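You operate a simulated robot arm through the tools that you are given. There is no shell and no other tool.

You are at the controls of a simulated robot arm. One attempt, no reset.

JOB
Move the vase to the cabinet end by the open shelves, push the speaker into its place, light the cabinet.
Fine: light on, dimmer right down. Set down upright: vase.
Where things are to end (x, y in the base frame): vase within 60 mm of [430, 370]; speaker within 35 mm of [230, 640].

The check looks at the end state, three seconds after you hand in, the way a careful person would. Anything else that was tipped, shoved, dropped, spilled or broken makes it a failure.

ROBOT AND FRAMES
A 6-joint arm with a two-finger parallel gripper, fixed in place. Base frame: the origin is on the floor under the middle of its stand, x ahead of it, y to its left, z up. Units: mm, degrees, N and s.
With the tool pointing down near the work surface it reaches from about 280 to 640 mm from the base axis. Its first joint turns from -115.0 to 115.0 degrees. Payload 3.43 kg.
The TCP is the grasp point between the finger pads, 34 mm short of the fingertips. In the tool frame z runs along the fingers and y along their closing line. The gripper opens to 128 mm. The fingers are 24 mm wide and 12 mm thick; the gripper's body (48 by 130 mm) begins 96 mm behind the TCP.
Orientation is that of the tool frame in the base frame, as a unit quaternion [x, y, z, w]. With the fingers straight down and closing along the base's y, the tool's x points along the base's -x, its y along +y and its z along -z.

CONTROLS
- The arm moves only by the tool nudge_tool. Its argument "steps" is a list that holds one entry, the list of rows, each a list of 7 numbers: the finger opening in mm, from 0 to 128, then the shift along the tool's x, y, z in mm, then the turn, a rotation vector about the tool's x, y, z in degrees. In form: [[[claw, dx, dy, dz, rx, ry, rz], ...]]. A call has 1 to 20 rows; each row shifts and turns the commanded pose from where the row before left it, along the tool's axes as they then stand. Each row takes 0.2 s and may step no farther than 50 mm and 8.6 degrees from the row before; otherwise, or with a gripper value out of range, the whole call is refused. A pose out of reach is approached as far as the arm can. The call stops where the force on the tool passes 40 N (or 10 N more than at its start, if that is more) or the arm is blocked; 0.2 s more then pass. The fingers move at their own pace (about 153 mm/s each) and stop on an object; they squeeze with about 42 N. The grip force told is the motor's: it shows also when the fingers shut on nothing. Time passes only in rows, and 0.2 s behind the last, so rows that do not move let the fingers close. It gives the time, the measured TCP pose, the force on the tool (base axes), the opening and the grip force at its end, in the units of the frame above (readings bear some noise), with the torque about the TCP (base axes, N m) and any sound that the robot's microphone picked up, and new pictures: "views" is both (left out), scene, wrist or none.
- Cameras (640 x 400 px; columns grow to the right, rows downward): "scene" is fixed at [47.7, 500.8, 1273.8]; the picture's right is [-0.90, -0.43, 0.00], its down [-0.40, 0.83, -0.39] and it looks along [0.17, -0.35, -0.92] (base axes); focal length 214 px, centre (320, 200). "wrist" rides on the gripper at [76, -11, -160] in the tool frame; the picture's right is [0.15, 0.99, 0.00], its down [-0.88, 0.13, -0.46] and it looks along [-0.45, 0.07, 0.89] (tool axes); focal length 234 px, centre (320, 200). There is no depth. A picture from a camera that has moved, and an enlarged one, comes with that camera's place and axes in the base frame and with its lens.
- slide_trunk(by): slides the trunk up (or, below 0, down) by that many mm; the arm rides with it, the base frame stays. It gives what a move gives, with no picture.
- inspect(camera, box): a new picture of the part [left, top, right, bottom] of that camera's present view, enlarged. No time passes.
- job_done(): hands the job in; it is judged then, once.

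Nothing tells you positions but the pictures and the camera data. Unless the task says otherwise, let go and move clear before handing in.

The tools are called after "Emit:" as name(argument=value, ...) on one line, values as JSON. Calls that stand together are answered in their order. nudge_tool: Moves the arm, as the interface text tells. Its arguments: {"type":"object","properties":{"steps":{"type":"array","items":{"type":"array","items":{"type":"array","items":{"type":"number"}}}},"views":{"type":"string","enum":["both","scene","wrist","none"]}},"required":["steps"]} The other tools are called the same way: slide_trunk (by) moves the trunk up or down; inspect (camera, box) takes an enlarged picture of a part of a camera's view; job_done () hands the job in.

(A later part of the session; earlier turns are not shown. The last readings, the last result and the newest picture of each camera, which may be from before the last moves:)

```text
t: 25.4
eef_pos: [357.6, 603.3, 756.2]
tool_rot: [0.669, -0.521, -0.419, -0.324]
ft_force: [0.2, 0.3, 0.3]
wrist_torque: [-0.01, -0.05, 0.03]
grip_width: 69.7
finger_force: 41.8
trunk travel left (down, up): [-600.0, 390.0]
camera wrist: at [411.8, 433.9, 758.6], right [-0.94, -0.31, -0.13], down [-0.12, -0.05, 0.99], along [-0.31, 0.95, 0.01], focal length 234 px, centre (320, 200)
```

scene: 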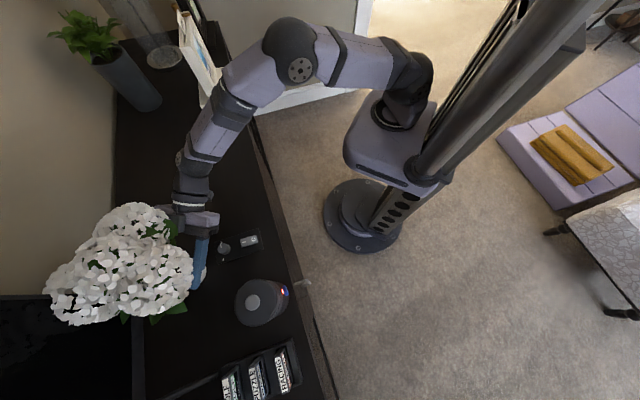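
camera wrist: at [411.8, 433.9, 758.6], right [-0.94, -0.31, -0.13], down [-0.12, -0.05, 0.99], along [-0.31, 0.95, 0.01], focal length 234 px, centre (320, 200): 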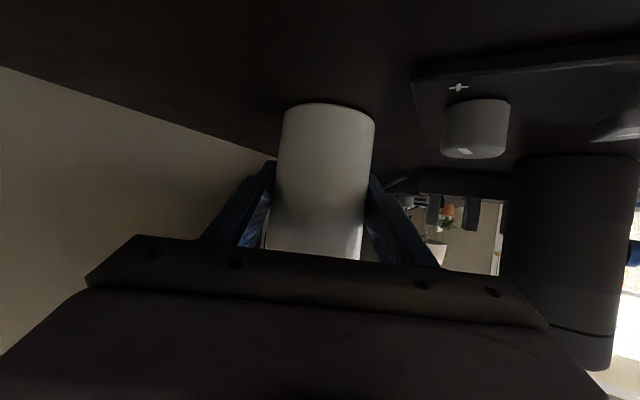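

The vase is behind the panel now at about (357, 603). I'll swing the gripper around the vase (yaw) so the next leg is pushed rather than pulled and the arm sits easier.

Emit:
nudge_tool(steps=[[[0, 0, 0, 0, 3.95, 0, 1.93], [0, 0, 0, 0, 3.95, 0, 1.93], [0, 0, 0, 0, 3.95, 0, 1.93], [0, 0, 0, 0, 3.95, 0, 1.93], [0, 0, 0, 0, 3.95, 0, 1.93]]], views="both")

```text
t: 26.6
eef_pos: [356.4, 600.5, 757.0]
tool_rot: [-0.557, 0.64, 0.349, 0.398]
ft_force: [-0.5, 0.2, -0.5]
wrist_torque: [-0.03, 0.03, -0.01]
grip_width: 69.4
finger_force: 42.1
trunk travel left (down, up): [-600.0, 390.0]
camera wrist: at [344.1, 425.4, 758.2], right [-0.99, 0.07, -0.13], down [-0.13, 0.0, 0.99], along [0.07, 1.0, 0.01], focal length 234 px, centre (320, 200)
```

scene: 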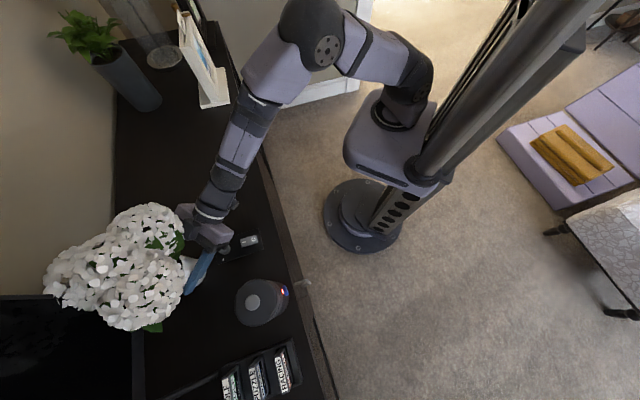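
wrist: 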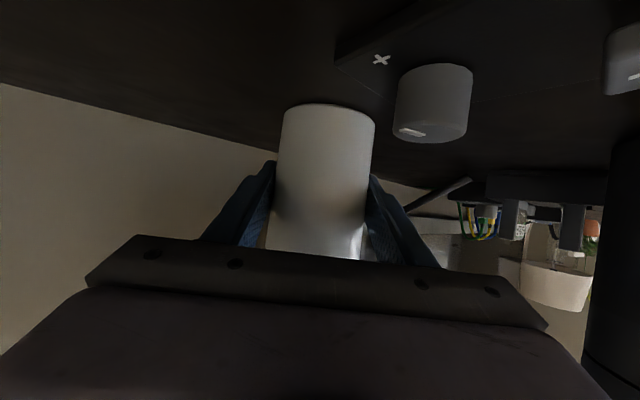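

Emit:
nudge_tool(steps=[[[0, 0, 0, 0, 3.95, 0, 1.93], [0, 0, 0, 0, 3.95, 0, 1.93], [0, 0, 0, 0, 3.95, 0, 1.93], [0, 0, 0, 0, 3.95, 0, 1.93], [0, 0, 0, 0, 3.95, 0, 1.93], [0, 1.25, -7.22, -2.56, 0, 0, 0], [0, 1.25, -7.22, -2.56, 0, 0, 0], [0, 1.25, -7.22, -2.56, 0, 0, 0], [0, 1.25, -7.22, -2.56, 0, 0, 0], [0, 1.25, -7.22, -2.56, 0, 0, 0]]], views="both")

```text
t: 28.8
eef_pos: [383.0, 571.6, 756.8]
tool_rot: [-0.425, 0.734, 0.266, 0.458]
ft_force: [-0.1, 0.7, 0.5]
wrist_torque: [-0.01, 0.01, 0.04]
grip_width: 69.3
finger_force: 42.3
trunk travel left (down, up): [-600.0, 390.0]
camera wrist: at [304.2, 412.8, 759.1], right [-0.89, 0.44, -0.13], down [-0.12, 0.05, 0.99], along [0.44, 0.9, 0.01], focal length 234 px, centre (320, 200)
```

scene: 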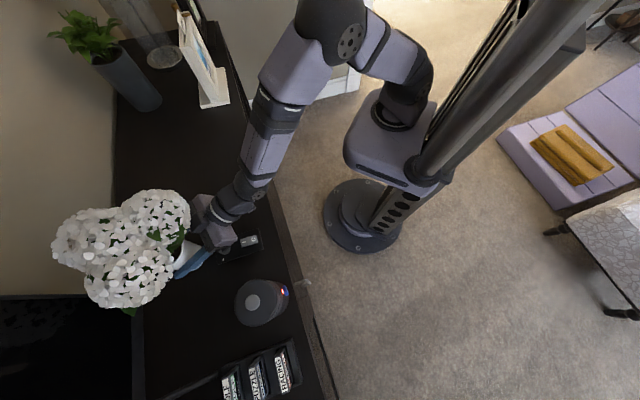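
wrist: 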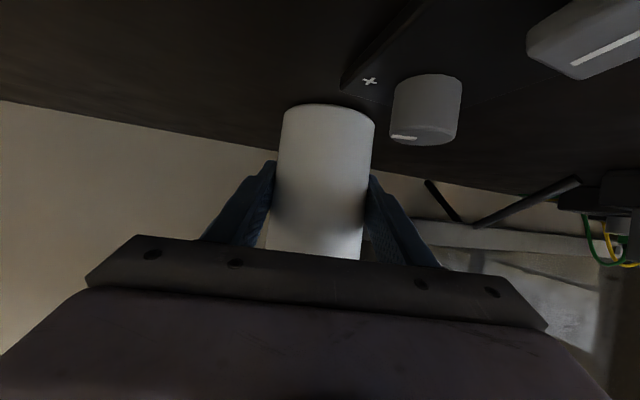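

Emit:
nudge_tool(steps=[[[0, 1.25, -7.22, -2.56, 0, 0, 0], [0, 1.25, -7.22, -2.56, 0, 0, 0], [0, 1.25, -7.22, -2.56, 0, 0, 0], [0, 1.25, -7.22, -2.56, 0, 0, 0], [0, 1.25, -7.22, -2.56, 0, 0, 0], [0, 2.65, -5.38, -5.43, 0, 0, 0], [0, 2.65, -5.38, -5.43, 0, 0, 0], [0, 2.65, -5.38, -5.43, 0, 0, 0], [0, 2.65, -5.38, -5.43, 0, 0, 0], [0, 2.65, -5.38, -5.43, 0, 0, 0], [0, 2.65, -5.38, -5.43, 0, 0, 0]]], views="both")

```text
t: 31.2
eef_pos: [416.8, 494.2, 757.1]
tool_rot: [-0.426, 0.734, 0.267, 0.457]
ft_force: [0.2, 0.0, -4.0]
wrist_torque: [-0.01, 0.0, -0.03]
grip_width: 69.2
finger_force: 41.6
trunk travel left (down, up): [-600.0, 390.0]
camera wrist: at [338.3, 335.4, 759.1], right [-0.89, 0.44, -0.13], down [-0.12, 0.04, 0.99], along [0.44, 0.9, 0.01], focal length 234 px, centre (320, 200)
```

scene: 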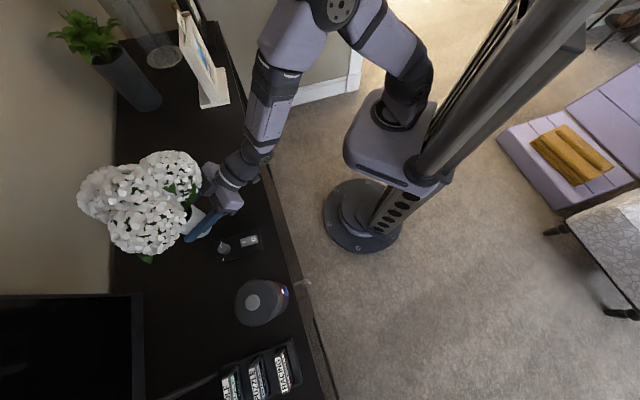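
wrist: 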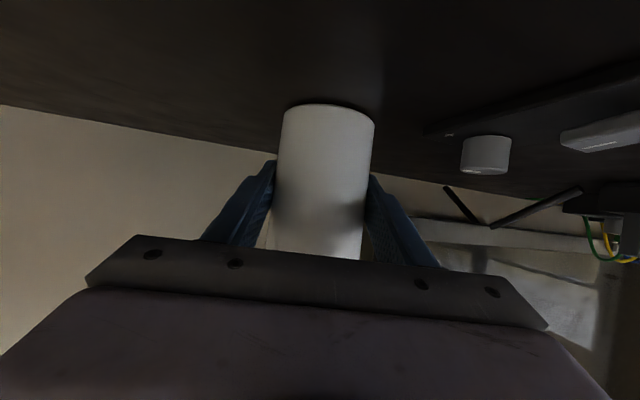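

Clear of the panel now, the vase at about (417, 495). I'll slide it along the bare cabinet top to the target.

Emit:
nudge_tool(steps=[[[0, 2.7, -5.33, -5.54, 0, 0, 0], [0, 2.7, -5.33, -5.54, 0, 0, 0], [0, 2.7, -5.33, -5.54, 0, 0, 0], [0, 2.7, -5.33, -5.54, 0, 0, 0], [0, 2.7, -5.33, -5.54, 0, 0, 0], [0, 2.7, -5.33, -5.54, 0, 0, 0], [0, 2.7, -5.33, -5.54, 0, 0, 0], [0, 2.7, -5.33, -5.54, 0, 0, 0], [0, 2.7, -5.33, -5.54, 0, 0, 0]]], views="both")

```text
t: 33.2
eef_pos: [430.2, 421.1, 758.1]
tool_rot: [-0.425, 0.734, 0.266, 0.457]
ft_force: [-0.3, 0.0, -4.5]
wrist_torque: [-0.02, 0.0, -0.01]
grip_width: 69.3
finger_force: 42.4
trunk travel left (down, up): [-600.0, 390.0]
camera wrist: at [351.4, 263.6, 758.9], right [-0.89, 0.44, -0.13], down [-0.12, 0.04, 0.99], along [0.44, 0.9, 0.01], focal length 234 px, centre (320, 200)
```

scene: 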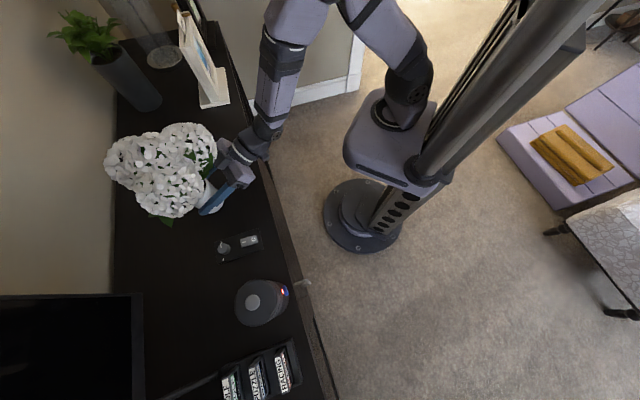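
wrist: 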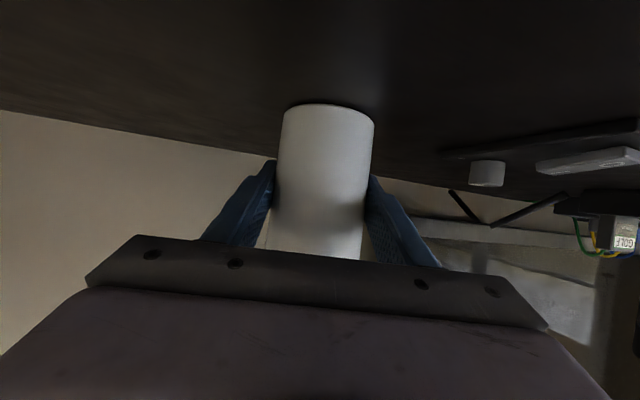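

Emit:
nudge_tool(steps=[[[0, 2.7, -5.33, -5.54, 0, 0, 0], [0, 2.7, -5.33, -5.54, 0, 0, 0], [0, 2.7, -5.33, -5.54, 0, 0, 0], [0, 2.7, -5.33, -5.54, 0, 0, 0], [0, 2.7, -5.33, -5.54, 0, 0, 0], [0, 2.7, -5.33, -5.54, 0, 0, 0], [0, 2.7, -5.33, -5.54, 0, 0, 0], [0, 2.0, -4, -4.1, 0, 0, 0], [0, 0, 0, 0, 0, 0, 0]]], views="both")

```text
t: 35.2
eef_pos: [442.4, 360.1, 758.7]
tool_rot: [-0.425, 0.734, 0.266, 0.457]
ft_force: [-0.3, 0.5, -4.5]
wrist_torque: [-0.01, -0.02, 0.04]
grip_width: 69.3
finger_force: 42.2
trunk travel left (down, up): [-600.0, 390.0]
camera wrist: at [364.5, 201.6, 759.5], right [-0.89, 0.44, -0.13], down [-0.12, 0.04, 0.99], along [0.44, 0.9, 0.01], focal length 234 px, centre (320, 200)
```

scene: 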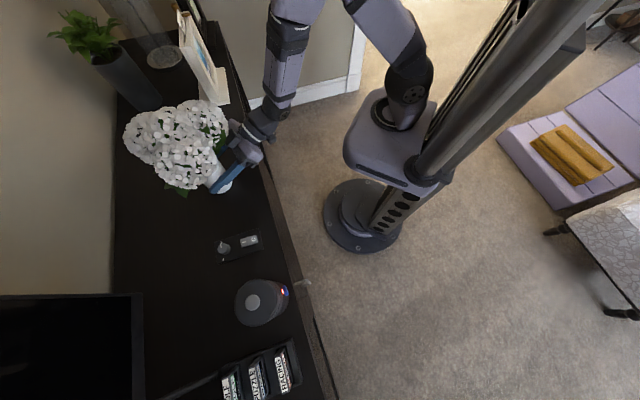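
wrist: 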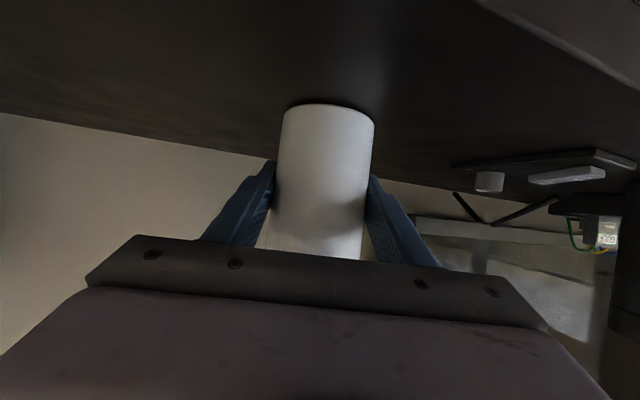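

The steady -4.5 N suggests the vase's weight may be partly hanging on the fingers. I'll lower gently a few millimetres to be sure it is seated before letting go.

Emit:
nudge_tool(steps=[[[0, 0.9, 0, 0.44, 0, 0, 0], [0, 0.9, 0, 0.44, 0, 0, 0], [0, 0, 0, 0, 0, 0, 0]]], views="none")

Emit:
inspect(camera="wrist", box=[250, 70, 410, 270])

```text
t: 36.0
eef_pos: [443.0, 359.9, 756.2]
tool_rot: [-0.425, 0.734, 0.266, 0.459]
ft_force: [-0.6, -1.5, 0.2]
wrist_torque: [-0.1, 0.2, 0.05]
grip_width: 69.1
finger_force: 41.7
trunk travel left (down, up): [-600.0, 390.0]
```

```text
2.00 times, centred on (330, 170) of wrist
camera zoom: at [364.2, 202.1, 757.8], right [-0.89, 0.44, -0.13], down [-0.12, 0.04, 0.99], along [0.44, 0.9, 0.01], focal length 468 px, centre (300, 260)
```

zoom: 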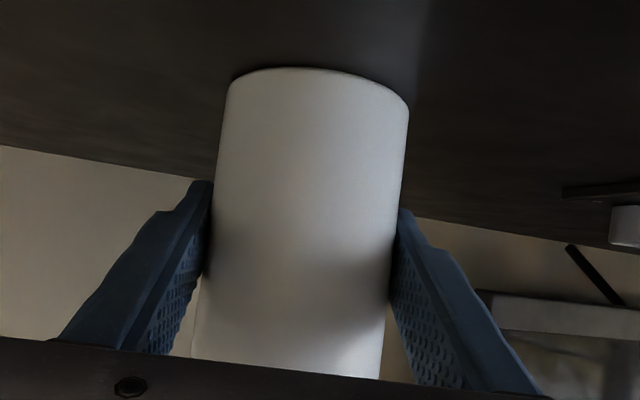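

The force went to zero as the vase touched down, so it is seated near (443, 360). I'll open, back off horizontally, then slide sideways out from under the bouquet.

Emit:
nudge_tool(steps=[[[76, 0, 0, 0, 0, 0, 0], [90, 0, 0, 0, 0, 0, 0], [96, 0, 0, 0, 0, 0, 0], [96, 6.6, 0, -13.5, 0, 0, 0], [96, 11, 0, -22.5, 0, 0, 0], [96, 11, 0, -22.5, 0, 0, 0], [96, 11, 0, -22.5, 0, 0, 0], [96, 11, 0, -22.5, 0, 0, 0]]], views="both")

```text
t: 37.8
eef_pos: [393.9, 264.1, 753.1]
tool_rot: [-0.425, 0.734, 0.266, 0.457]
ft_force: [0.2, -1.0, 0.7]
wrist_torque: [-0.02, 0.02, -0.02]
grip_width: 95.6
finger_force: 0.1
out of reach, approached as far as the arm can: row 8
trunk travel left (down, up): [-600.0, 390.0]
camera wrist: at [315.7, 104.9, 754.9], right [-0.89, 0.43, -0.13], down [-0.12, 0.04, 0.99], along [0.44, 0.9, 0.01], focal length 234 px, centre (320, 200)
```

scene: 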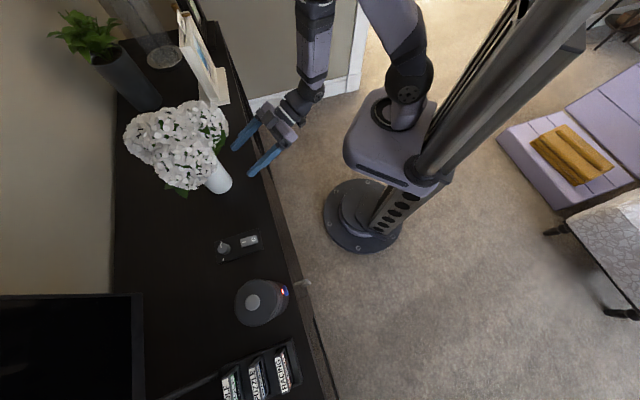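
wrist: 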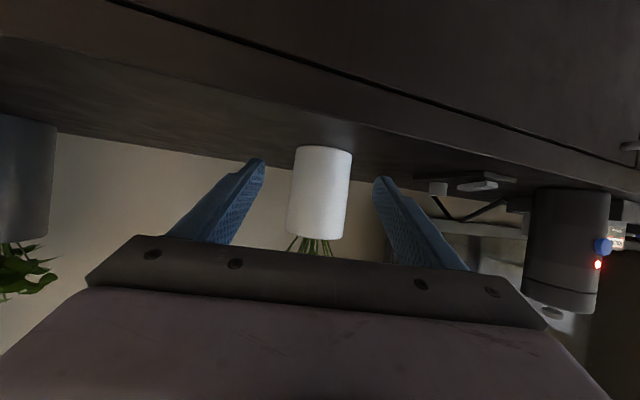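

The vase stands upright near (443, 360). Next I move sideways away from the bouquet and up, on the way to the control panel.

Emit:
nudge_tool(steps=[[[96, -13.5, 35, -6.6, 0, 0, 0], [96, -13.5, 35, -6.6, 0, 0, 0], [96, -13.5, 35, -6.6, 0, 4, 0], [96, -13.5, 35, -6.6, 0, 8, 0]]], views="scene")

```text
t: 38.8
eef_pos: [320.7, 361.0, 807.5]
tool_rot: [-0.451, 0.778, 0.221, 0.378]
ft_force: [0.1, -0.1, 0.6]
wrist_torque: [0.01, -0.01, 0.01]
grip_width: 96.3
finger_force: 0.1
out of reach, approached as far as the arm can: row 1, 2, 3
trunk travel left (down, up): [-600.0, 390.0]
```

scene: 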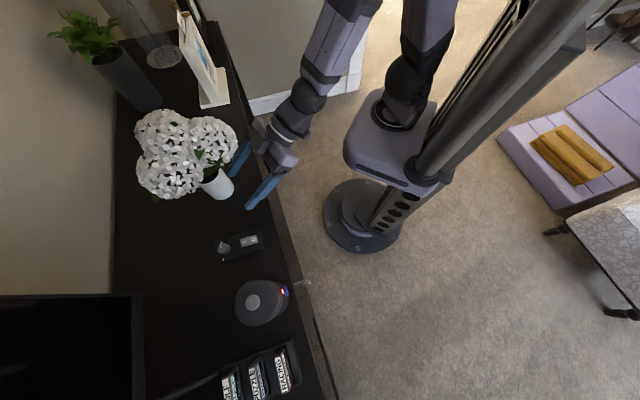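

The arm was deflected at its inner limit, and the vase looks turned or moved. I'll check it closely.

Emit:
inspect(camera="scene", box=[110, 80, 310, 240])

Emit:
inspect(camera="wrist", box=[0, 0, 640, 400])

```text
2.50 times, centred on (210, 160) of scene
camera zoom: at [47.7, 500.8, 1273.8], right [-0.9, -0.43, 0.0], down [-0.4, 0.83, -0.39], along [0.17, -0.35, -0.92], focal length 536 px, centre (595, 300)
```

zoom: 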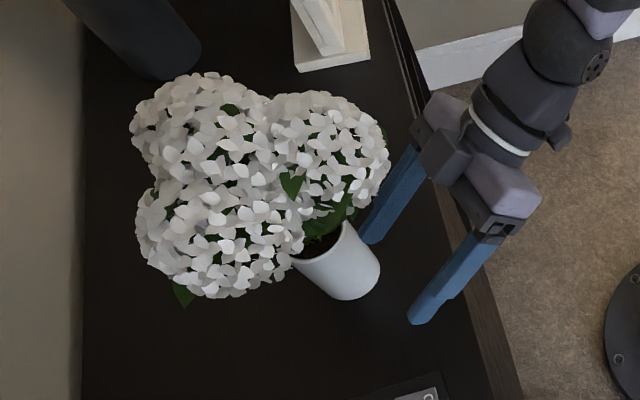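

```text
1.00 times, centred on (320, 200) of wrist (not enlarged: the box is as wide or as high as the picture)
camera zoom: at [244.3, 206.2, 846.2], right [-0.9, 0.41, -0.11], down [-0.02, 0.22, 0.97], along [0.43, 0.88, -0.19], focal length 234 px, centre (320, 200)
```

zoom: 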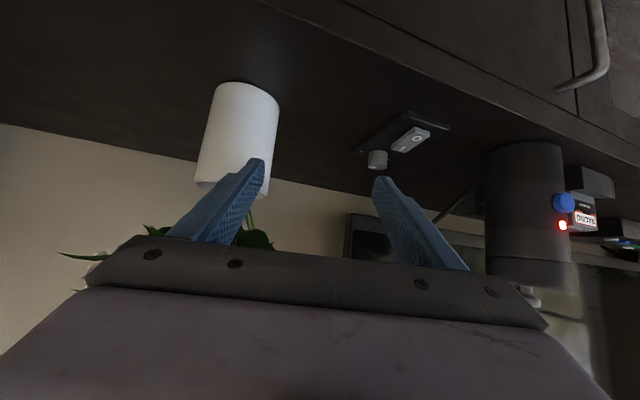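

The vase was nudged a little but stands upright, now near (432, 371), even closer to its target. The left finger is about 18 mm from it, so I'll move away tangentially, keeping the same radius from the base.

Emit:
nudge_tool(steps=[[[96, -2.5, 19.5, 3.3, 0, 0, 0], [96, -2.5, 19.5, 3.3, 0, 0, 0], [96, -2.5, 19.5, 3.3, 0, 0, 0], [96, -2.5, 19.5, 3.3, 0, 0, 0], [96, -2.5, 19.5, 3.3, 0, 0, 0]]], views="both")

```text
t: 40.0
eef_pos: [246.7, 427.6, 805.1]
tool_rot: [-0.452, 0.778, 0.22, 0.378]
ft_force: [0.2, -0.3, 0.2]
wrist_torque: [-0.02, 0.02, -0.02]
grip_width: 96.1
finger_force: 0.1
trunk travel left (down, up): [-600.0, 390.0]
camera wrist: at [170.9, 271.8, 844.3], right [-0.9, 0.41, -0.11], down [-0.02, 0.22, 0.97], along [0.43, 0.88, -0.19], focal length 234 px, centre (320, 200)
```

scene: 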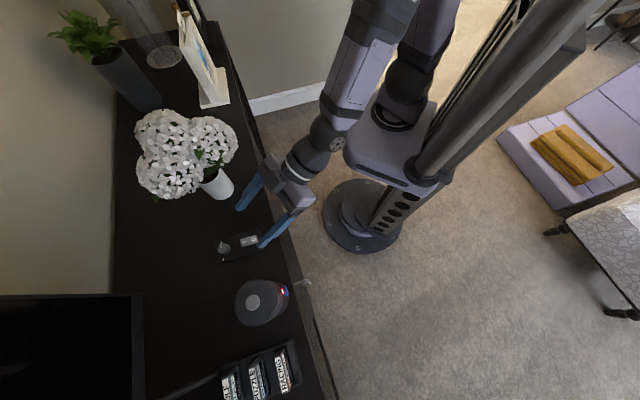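
wrist: 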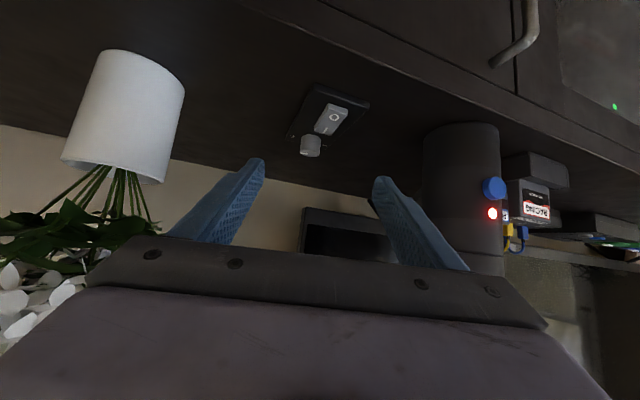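

Emit:
nudge_tool(steps=[[[96, 0, 0, 0, 0, 8.6, 0], [96, 0, 0, 0, 0, 8.6, 0], [96, 0, 0, 0, 0, 8.6, 0], [96, 0, 0, 0, 0, 8.6, 0], [96, 0, 0, 0, 0, 8.6, 0], [96, 0, 0, 0, 0, 8.6, 0]]], views="both")

```text
t: 41.4
eef_pos: [231.4, 411.6, 772.3]
tool_rot: [-0.479, 0.869, -0.003, 0.127]
ft_force: [-0.2, -0.1, 0.0]
wrist_torque: [-0.02, 0.02, 0.01]
grip_width: 95.8
finger_force: 0.0
out of reach, approached as far as the arm can: row 2, 3, 5, 6
trunk travel left (down, up): [-600.0, 390.0]
camera wrist: at [165.8, 324.8, 910.4], right [-0.9, 0.41, -0.16], down [0.24, 0.75, 0.62], along [0.37, 0.51, -0.77], focal length 234 px, centre (320, 200)
```

scene: 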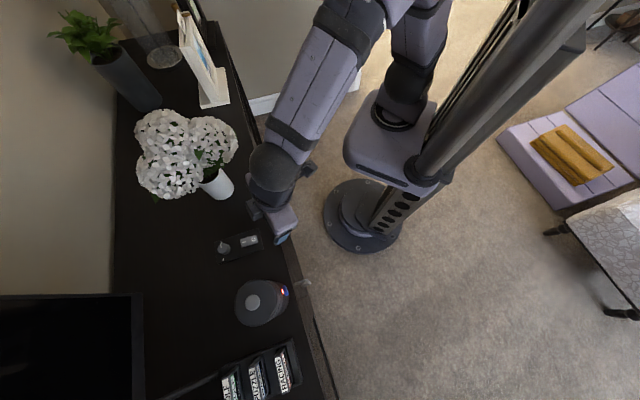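
wrist: 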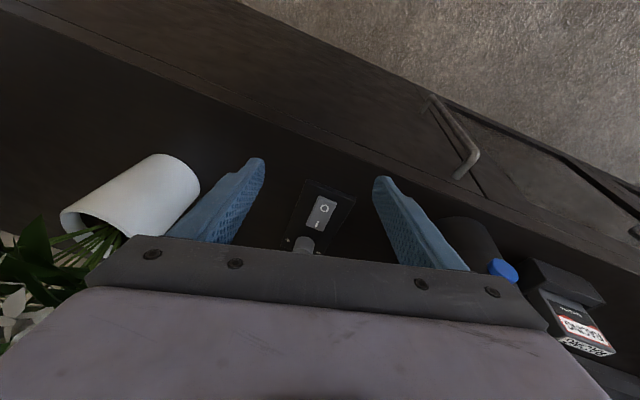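

The arm prefers a higher trunk for pointing straight down, so I'll raise the trunk again before straightening the tool.

Emit:
slide_trunk(by=150)

```text
t: 43.1
eef_pos: [231.2, 410.9, 921.3]
tool_rot: [-0.478, 0.869, -0.003, 0.128]
ft_force: [0.7, -0.5, 0.1]
wrist_torque: [-0.03, 0.02, 0.01]
grip_width: 95.8
finger_force: 0.0
trunk travel left (down, up): [-750.0, 240.0]
```

Emit:
nudge_tool(steps=[[[60, 0, 0, 0, 0, 0, 7.5], [60, 0, 0, 0, 0, 0, 7.5], [60, 0, 0, 0, 0, 0, 7.5], [60, 0, 0, 0, 0, 0, 7.5], [60, 0, 0, 0, 0, -7.5, 0], [60, 0, 0, 0, 0, -7.5, 0]]], views="both")

```text
t: 44.5
eef_pos: [230.3, 412.4, 921.0]
tool_rot: [-0.231, 0.939, 0.059, 0.249]
ft_force: [0.2, 0.5, -1.3]
wrist_torque: [-0.01, -0.01, -0.01]
grip_width: 60.0
finger_force: 0.0
trunk travel left (down, up): [-750.0, 240.0]
camera wrist: at [107.6, 335.5, 1022.0], right [-0.57, 0.82, -0.07], down [0.42, 0.37, 0.83], along [0.71, 0.45, -0.55], focal length 234 px, centre (320, 200)
```

scene: 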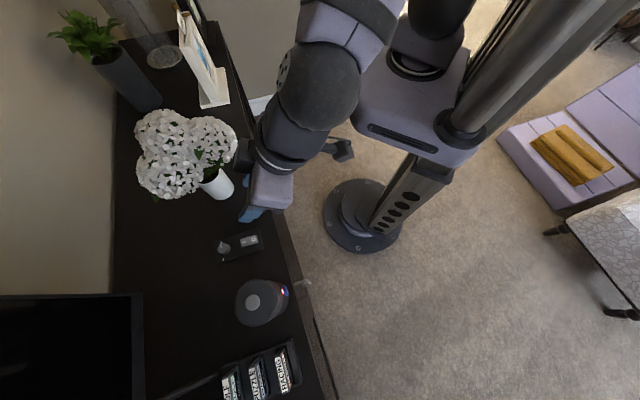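
wrist: 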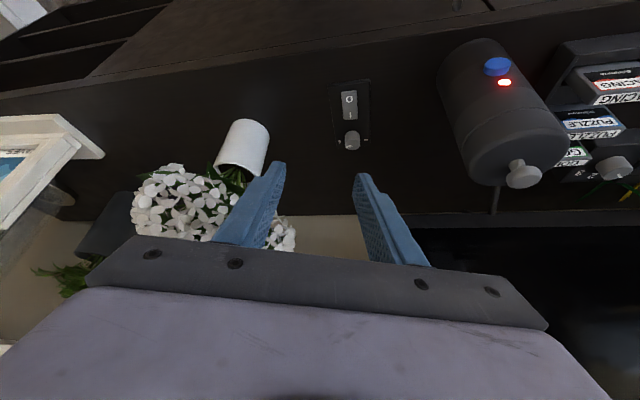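

Emit:
inspect(camera="wrist", box=[310, 60, 400, 170])

Emit:
inspect(camera="wrist", box=[110, 90, 310, 260])

Emit:
inspect(camera="scene", box=[205, 225, 275, 270])

```text
3.64 times, centred on (355, 115) of wrist
camera zoom: at [107.6, 335.5, 1022.0], right [-0.57, 0.82, -0.07], down [0.42, 0.37, 0.83], along [0.71, 0.45, -0.55], focal length 852 px, centre (193, 509)
```

zoom: 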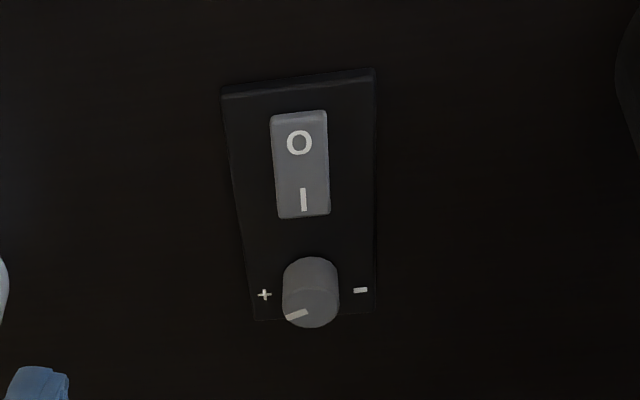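

```text
2.35 times, centred on (210, 175) of wrist
camera zoom: at [107.6, 335.5, 1022.0], right [-0.57, 0.82, -0.07], down [0.42, 0.37, 0.83], along [0.71, 0.45, -0.55], focal length 551 px, centre (579, 259)
```

zoom: 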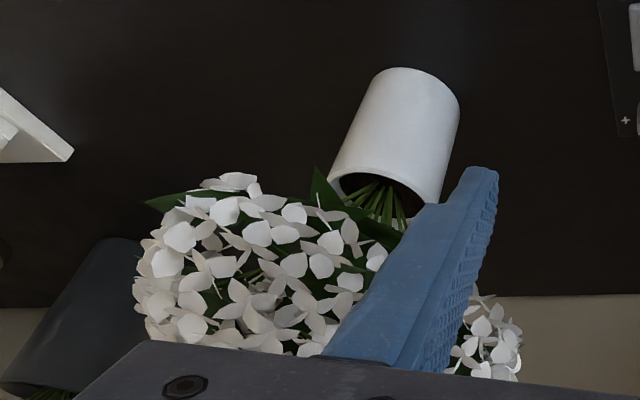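

```text
8.89 times, centred on (240, 248) of scene
camera zoom: at [47.7, 500.8, 1273.8], right [-0.9, -0.43, 0.0], down [-0.4, 0.83, -0.39], along [0.17, -0.35, -0.92], focal length 1906 px, centre (1031, -222)
```

zoom: 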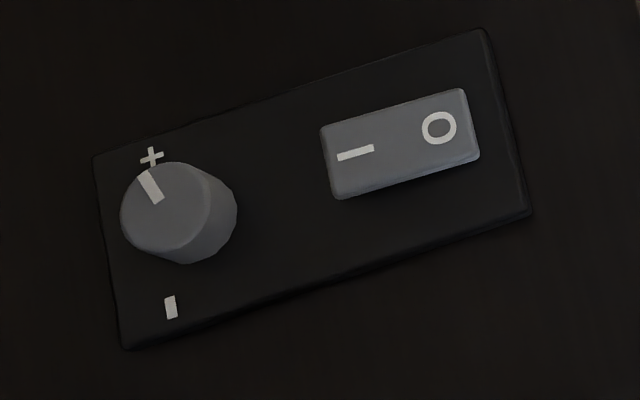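

The knob's pointer sits at "+" at about (312, 519, top 730), the "I" end of the rocker near (280, 486). The minus mark lies about 135° counter-clockwise. I'll bring the tilted fingers above the knob, keeping the body away from the bouquet and the speaker.

Emit:
nudge_tool(steps=[[[45, 0, 0, 0, 3.86, 0, 6.79], [45, 0, 0, 0, 3.86, 0, 6.79], [45, -3.6, 17.5, 30.8, 0, 0, 0], [45, -3.6, 17.5, 30.8, 0, 0, 0], [45, -3.6, 17.5, 30.8, 0, 0, 0], [45, -3.6, 17.5, 30.8, 0, 0, 0], [45, -3.6, 17.5, 30.8, 0, 0, 0]]], views="both")

```text
t: 46.1
eef_pos: [303.8, 517.3, 796.8]
tool_rot: [-0.101, 0.961, 0.026, 0.255]
ft_force: [-0.3, 0.2, 0.7]
wrist_torque: [-0.03, 0.03, -0.04]
grip_width: 44.8
finger_force: 0.0
trunk travel left (down, up): [-750.0, 240.0]
camera wrist: at [164.0, 476.4, 898.0], right [-0.33, 0.94, -0.07], down [0.5, 0.24, 0.83], along [0.8, 0.24, -0.55], focal length 234 px, centre (320, 200)
```

scene: 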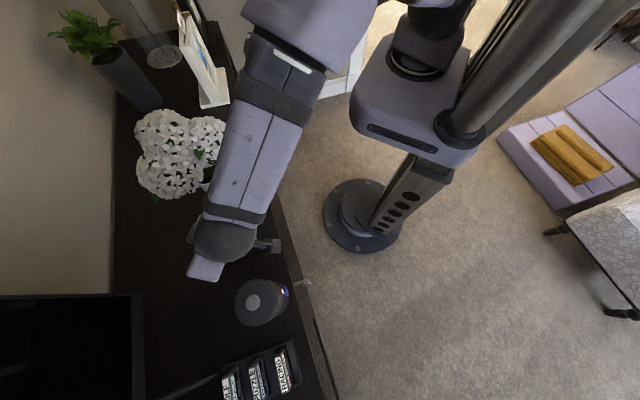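
wrist: 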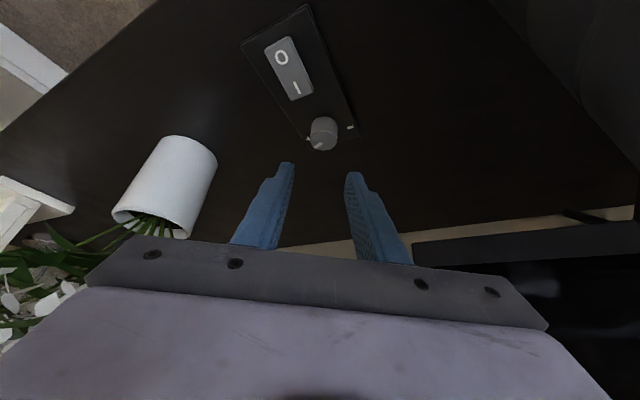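

Emit:
inspect(camera="wrist", box=[230, 0, 400, 200])

```text
2.00 times, centred on (315, 100) of wrist
camera zoom: at [164.0, 476.4, 898.0], right [-0.33, 0.94, -0.07], down [0.5, 0.24, 0.83], along [0.8, 0.24, -0.55], focal length 468 px, centre (330, 400)
```

zoom: 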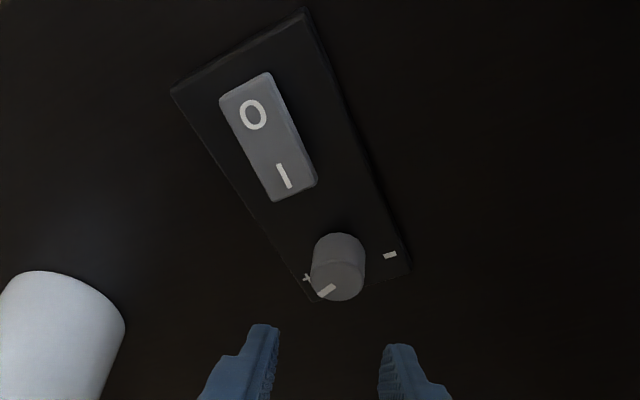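

The knob is centred between the fingers to within a millimetre. I'll lower around it.

Emit:
nudge_tool(steps=[[[45, 8.3, 0, 12.8, 0, 0, 0], [45, 8.3, 0, 12.8, 0, 0, 0], [45, 5, 0, 7.7, 0, 0, 0], [45, 3.3, 0, 5.1, 0, 0, 0]]], views="wrist")

```text
t: 47.1
eef_pos: [300.7, 517.3, 751.6]
tool_rot: [-0.102, 0.961, 0.027, 0.255]
ft_force: [0.1, -0.3, 0.2]
wrist_torque: [-0.01, 0.01, -0.02]
grip_width: 45.0
finger_force: 0.1
trunk travel left (down, up): [-750.0, 240.0]
camera wrist: at [160.8, 476.1, 851.8], right [-0.33, 0.94, -0.07], down [0.5, 0.24, 0.83], along [0.8, 0.24, -0.55], focal length 234 px, centre (320, 200)
```

wrist: 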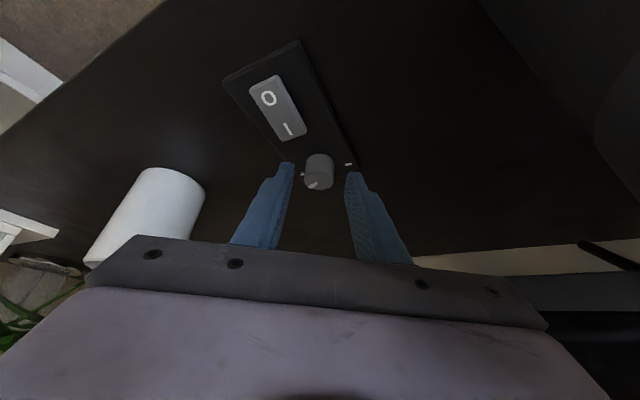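

Emit:
nudge_tool(steps=[[[30, 0, 0, 0, 0, 0, 0], [0, 0, 0, 0, 0, 0, 0], [0, 0, 0, 0, 0, 0, 0], [0, 0, -1.5, 0, -3.96, 0, -6.94], [0, 0, -1.5, 0, -3.96, 0, -6.94], [0, 0, 0, 0, 0, 0, 0]]], views="wrist")

Emit:
inspect(camera="wrist", box=[260, 100, 390, 220])

```text
t: 48.5
eef_pos: [302.0, 512.4, 750.7]
tool_rot: [-0.234, 0.938, 0.061, 0.248]
ft_force: [2.6, -2.0, -3.7]
wrist_torque: [0.14, -0.46, -0.06]
grip_width: 25.2
finger_force: 45.4
trunk travel left (down, up): [-750.0, 240.0]
camera wrist: at [179.0, 435.0, 852.0], right [-0.58, 0.81, -0.07], down [0.41, 0.37, 0.83], along [0.7, 0.45, -0.55], focal length 234 px, centre (320, 200)
```

wrist: 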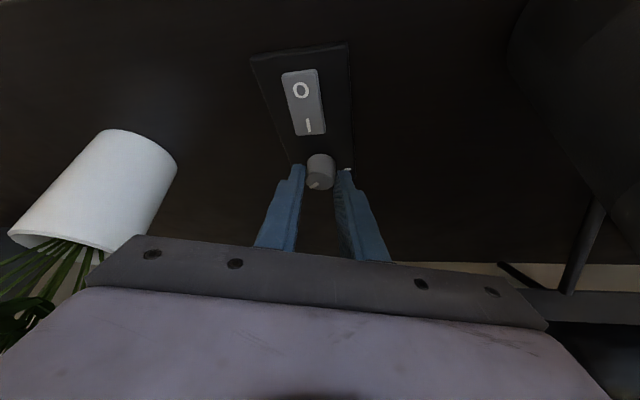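

```text
3.33 times, centred on (325, 160) of wrist
camera zoom: at [179.0, 435.0, 852.0], right [-0.58, 0.81, -0.07], down [0.41, 0.37, 0.83], along [0.7, 0.45, -0.55], focal length 781 px, centre (303, 333)
```

zoom: 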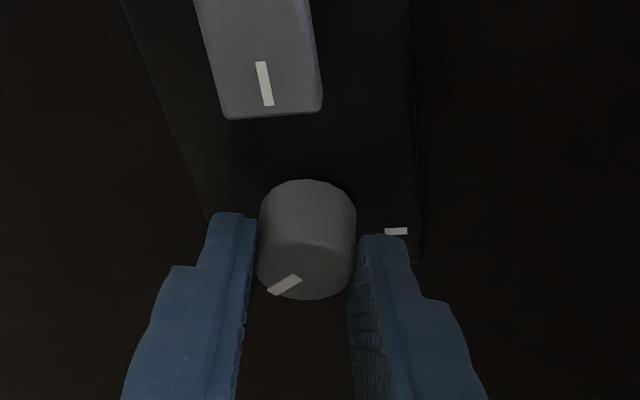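

The knob turns with the fingers. I'll go on with the stroke, then release, swing back and re-grip for the next stroke.

Emit:
nudge_tool(steps=[[[0, 0, -1.5, 0, -3.96, 0, -6.94], [0, 0, -1.5, 0, -3.96, 0, -6.94], [0, 0, -1.5, 0, -3.96, 0, -6.94], [0, 0, -1.5, 0, -3.96, 0, -6.94], [0, 0, 0, 0, 0, 0, 0]]], views="both")

Emit:
inspect(camera="wrist", box=[260, 100, 390, 220])

```text
t: 49.7
eef_pos: [306.3, 507.6, 750.7]
tool_rot: [-0.484, 0.837, 0.126, 0.222]
ft_force: [6.0, -11.2, 0.1]
wrist_torque: [-0.41, -0.43, -0.12]
grip_width: 25.5
finger_force: 45.3
trunk travel left (down, up): [-750.0, 240.0]
camera wrist: at [243.5, 376.6, 851.9], right [-0.92, 0.38, -0.07], down [0.16, 0.53, 0.83], along [0.36, 0.75, -0.55], focal length 234 px, centre (320, 200)
```

scene: 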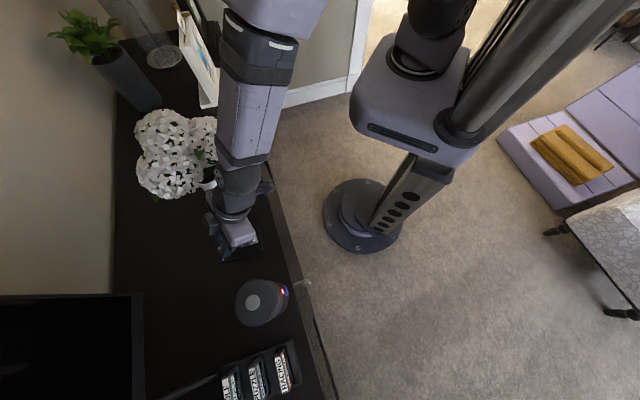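
wrist: 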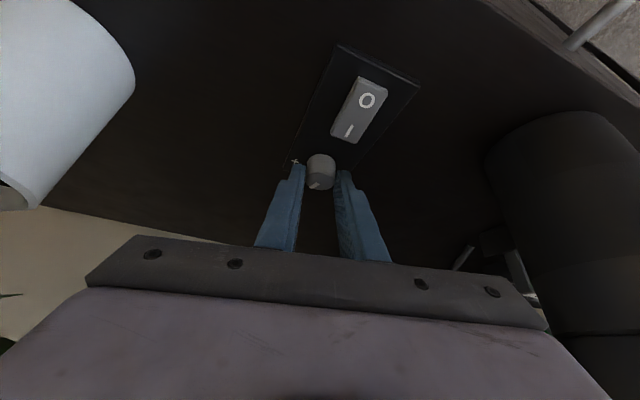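

```text
3.33 times, centred on (325, 160) of wrist
camera zoom: at [243.5, 376.6, 851.9], right [-0.92, 0.38, -0.07], down [0.16, 0.53, 0.83], along [0.36, 0.75, -0.55], focal length 781 px, centre (303, 333)
```

zoom: 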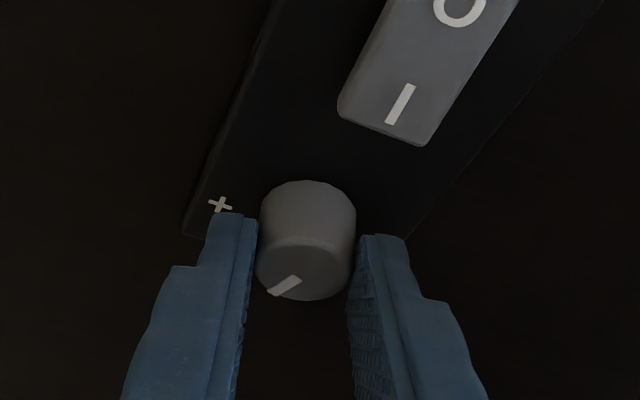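

Emit:
nudge_tool(steps=[[[45, 0, 0, 0, 0, 0, 0], [45, 0, 0, 0, 0, 0, 0], [45, 0, 1.5, 0, 3.96, 0, 6.94], [45, 0, 1.5, 0, 3.96, 0, 6.94], [45, 0, 1.5, 0, 3.96, 0, 6.94], [45, 0, 1.5, 0, 3.96, 0, 6.94], [45, 0, 1.5, 0, 3.96, 0, 6.94], [45, 0, 1.5, 0, 3.96, 0, 6.94], [45, 0, 0, 0, 0, 0, 0]]], views="wrist")

Emit:
inspect(camera="wrist", box=[260, 100, 390, 220])

```text
t: 51.7
eef_pos: [299.5, 515.1, 752.4]
tool_rot: [-0.1, 0.961, 0.025, 0.255]
ft_force: [-0.7, 0.3, 0.8]
wrist_torque: [-0.01, 0.0, -0.03]
grip_width: 45.2
finger_force: 0.0
trunk travel left (down, up): [-750.0, 240.0]
camera wrist: at [159.5, 474.7, 852.4], right [-0.33, 0.94, -0.07], down [0.5, 0.24, 0.83], along [0.8, 0.24, -0.55], focal length 234 px, centre (320, 200)
```

wrist: 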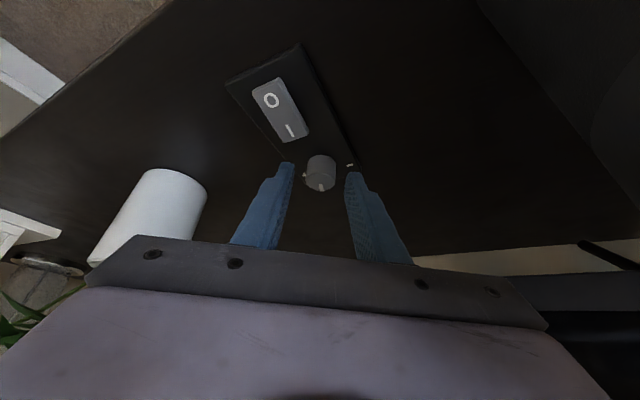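

```text
3.33 times, centred on (325, 160) of wrist
camera zoom: at [159.5, 474.7, 852.4], right [-0.33, 0.94, -0.07], down [0.5, 0.24, 0.83], along [0.8, 0.24, -0.55], focal length 781 px, centre (303, 333)
```

zoom: 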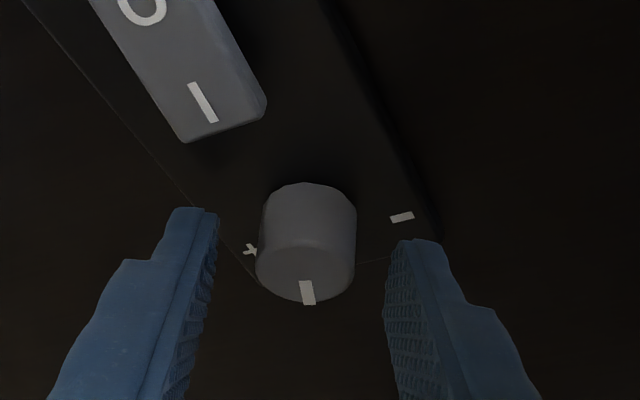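

Emit:
nudge_tool(steps=[[[45, -1.7, 1.2, 1, 0, 0, 0], [25, 0, 0, 0, 0, 0, 0], [0, 0, 0, 0, 0, 0, 0], [0, 0, 0, 0, 0, 0, 0], [0, 0, -1.5, 0, -3.96, 0, -6.94], [0, 0, -1.5, 0, -3.96, 0, -6.94], [0, 0, -1.5, 0, -3.96, 0, -6.94], [0, 0, -1.5, 0, -3.96, 0, -6.94], [0, 0, -1.5, 0, -3.96, 0, -6.94], [0, 0, -1.5, 0, -3.96, 0, -6.94], [0, 0, 0, 0, 0, 0, 0]]], views="wrist")

Emit:
inspect(camera="wrist", box=[260, 100, 390, 220])

```text
t: 54.1
eef_pos: [306.6, 507.3, 750.8]
tool_rot: [-0.484, 0.837, 0.127, 0.222]
ft_force: [6.2, -11.0, -0.8]
wrist_torque: [-0.36, -0.43, -0.13]
grip_width: 25.4
finger_force: 44.9
trunk travel left (down, up): [-750.0, 240.0]
camera wrist: at [243.7, 377.0, 851.6], right [-0.92, 0.38, -0.07], down [0.16, 0.53, 0.83], along [0.36, 0.75, -0.55], focal length 234 px, centre (320, 200)
```

wrist: 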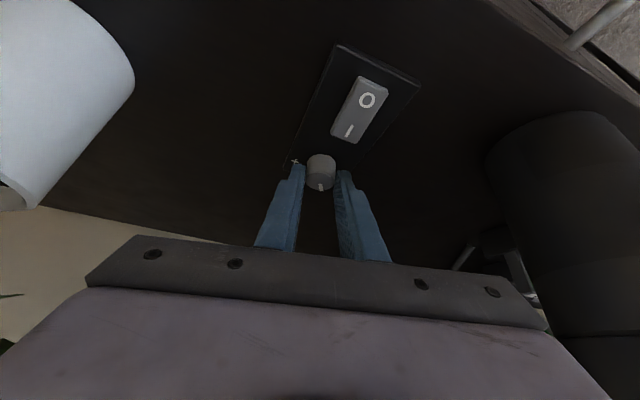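

```text
3.33 times, centred on (325, 160) of wrist
camera zoom: at [243.7, 377.0, 851.6], right [-0.92, 0.38, -0.07], down [0.16, 0.53, 0.83], along [0.36, 0.75, -0.55], focal length 781 px, centre (303, 333)
```

zoom: 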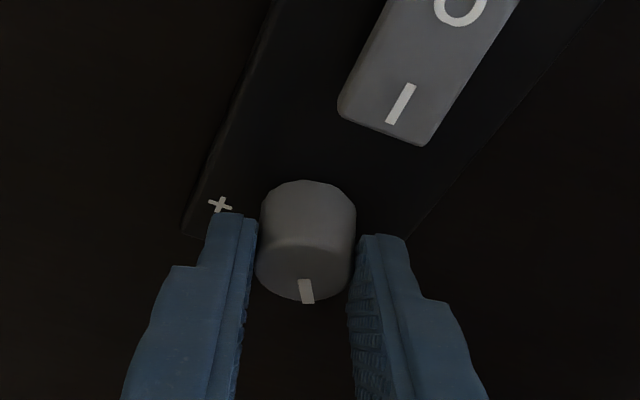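

Emit:
nudge_tool(steps=[[[45, 0, 0, 0, 0, 0, 0], [45, 0, 0, 0, 0, 0, 0], [45, 0, 1.6, 0, 3.96, 0, 6.94], [45, 0, 1.6, 0, 3.96, 0, 6.94], [45, 0, 1.6, 0, 3.96, 0, 6.94], [45, 0, 1.6, 0, 3.96, 0, 6.94], [45, 0, 1.6, 0, 3.96, 0, 6.94], [45, 0, 1.6, 0, 3.96, 0, 6.94], [45, -1.5, 0.8, 1, 0, 0, 0], [25, 0, 0, 0, 0, 0, 0], [0, 0, 0, 0, 0, 0, 0], [0, 0, 0, 0, 0, 0, 0]]], views="wrist")

Emit:
inspect(camera="wrist", box=[260, 100, 390, 220])

```text
t: 56.7
eef_pos: [301.3, 514.8, 750.1]
tool_rot: [-0.101, 0.961, 0.026, 0.255]
ft_force: [0.3, -6.1, 0.6]
wrist_torque: [0.0, -0.12, -0.04]
grip_width: 25.5
finger_force: 44.4
trunk travel left (down, up): [-750.0, 240.0]
camera wrist: at [161.6, 475.6, 851.7], right [-0.33, 0.94, -0.07], down [0.5, 0.24, 0.83], along [0.8, 0.24, -0.55], focal length 234 px, centre (320, 200)
```

wrist: 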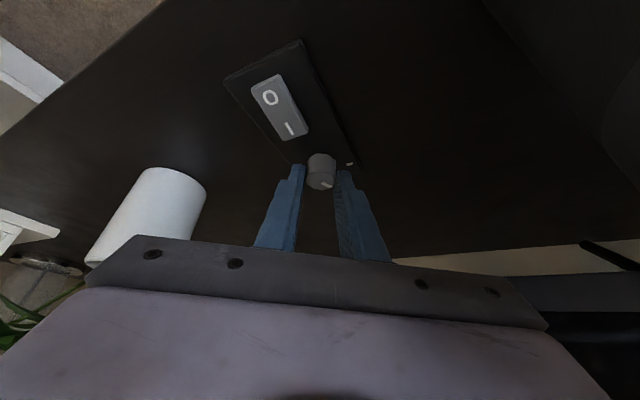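

```text
3.33 times, centred on (325, 160) of wrist
camera zoom: at [161.6, 475.6, 851.7], right [-0.33, 0.94, -0.07], down [0.5, 0.24, 0.83], along [0.8, 0.24, -0.55], focal length 781 px, centre (303, 333)
```

zoom: 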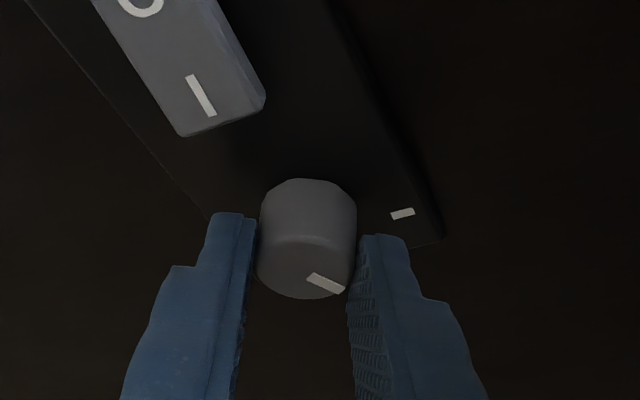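

Emit:
nudge_tool(steps=[[[0, 0, -1.5, 0, -3.96, 0, -6.94], [0, 0, -1.5, 0, -3.96, 0, -6.94], [0, 0, -1.5, 0, -3.96, 0, -6.94], [0, 0, -1.5, 0, -3.96, 0, -6.94], [0, 0, -1.5, 0, -3.96, 0, -6.94], [0, 0, 0, 0, 0, 0, 0]]], views="wrist")

Emit:
inspect(camera="wrist", box=[260, 100, 390, 220])

```text
t: 58.1
eef_pos: [304.7, 509.4, 750.8]
tool_rot: [-0.423, 0.869, 0.111, 0.23]
ft_force: [1.7, -15.8, -1.4]
wrist_torque: [-0.46, 0.06, -0.39]
grip_width: 25.6
finger_force: 44.9
trunk travel left (down, up): [-750.0, 240.0]
camera wrist: at [224.7, 388.2, 851.8], right [-0.86, 0.51, -0.07], down [0.23, 0.51, 0.83], along [0.46, 0.7, -0.55], focal length 234 px, centre (320, 200)
```

wrist: 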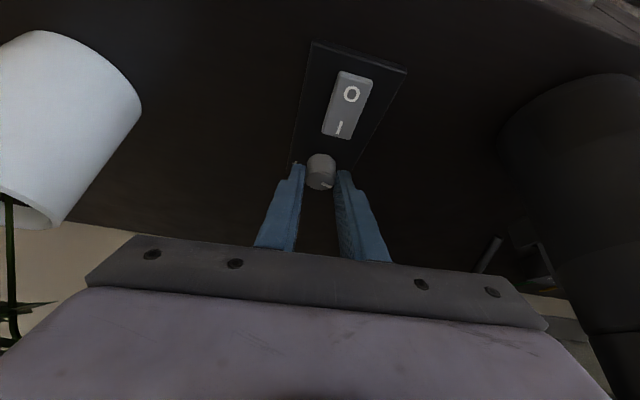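

```text
3.33 times, centred on (325, 160) of wrist
camera zoom: at [224.7, 388.2, 851.8], right [-0.86, 0.51, -0.07], down [0.23, 0.51, 0.83], along [0.46, 0.7, -0.55], focal length 781 px, centre (303, 333)
```

zoom: 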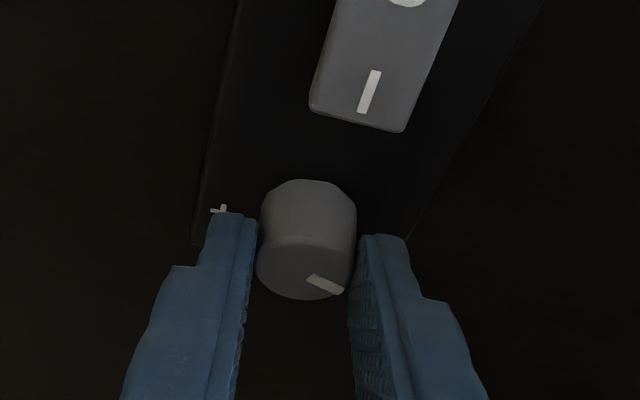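

Emit:
nudge_tool(steps=[[[0, 0, -1.0, 0, -2.48, 0, -4.34], [0, 0, -1.0, 0, -2.48, 0, -4.34], [0, 0, 0, 0, 0, 0, 0]]], views="wrist")

Emit:
inspect(camera="wrist", box=[260, 100, 390, 220])

```text
t: 58.9
eef_pos: [308.6, 509.7, 752.1]
tool_rot: [-0.497, 0.829, 0.131, 0.221]
ft_force: [7.2, -10.8, -6.4]
wrist_torque: [0.12, -0.38, -0.7]
grip_width: 25.2
finger_force: 45.1
trunk travel left (down, up): [-750.0, 240.0]
camera wrist: at [249.3, 376.3, 851.6], right [-0.93, 0.35, -0.07], down [0.14, 0.54, 0.83], along [0.33, 0.77, -0.55], focal length 234 px, centre (320, 200)
```

wrist: 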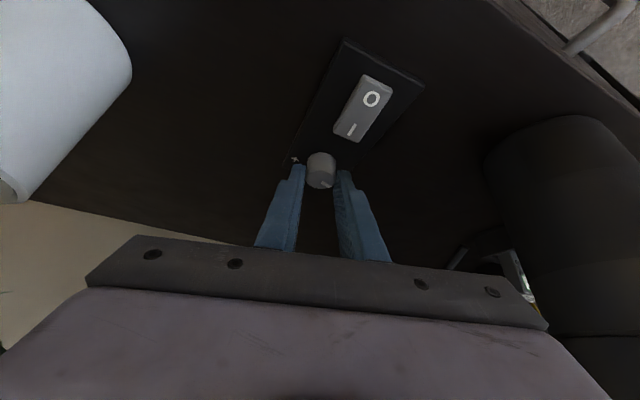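

```text
3.33 times, centred on (325, 160) of wrist
camera zoom: at [249.3, 376.3, 851.6], right [-0.93, 0.35, -0.07], down [0.14, 0.54, 0.83], along [0.33, 0.77, -0.55], focal length 781 px, centre (303, 333)
```

zoom: 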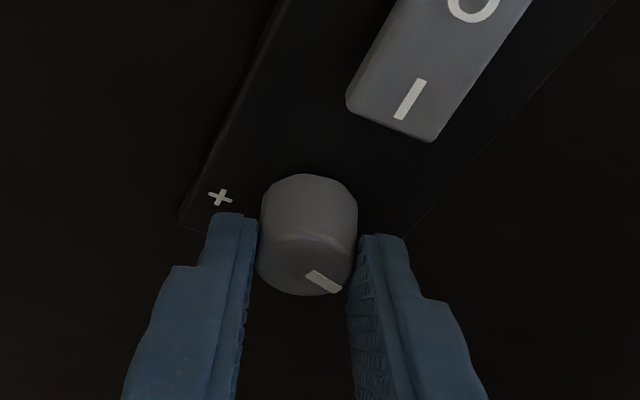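

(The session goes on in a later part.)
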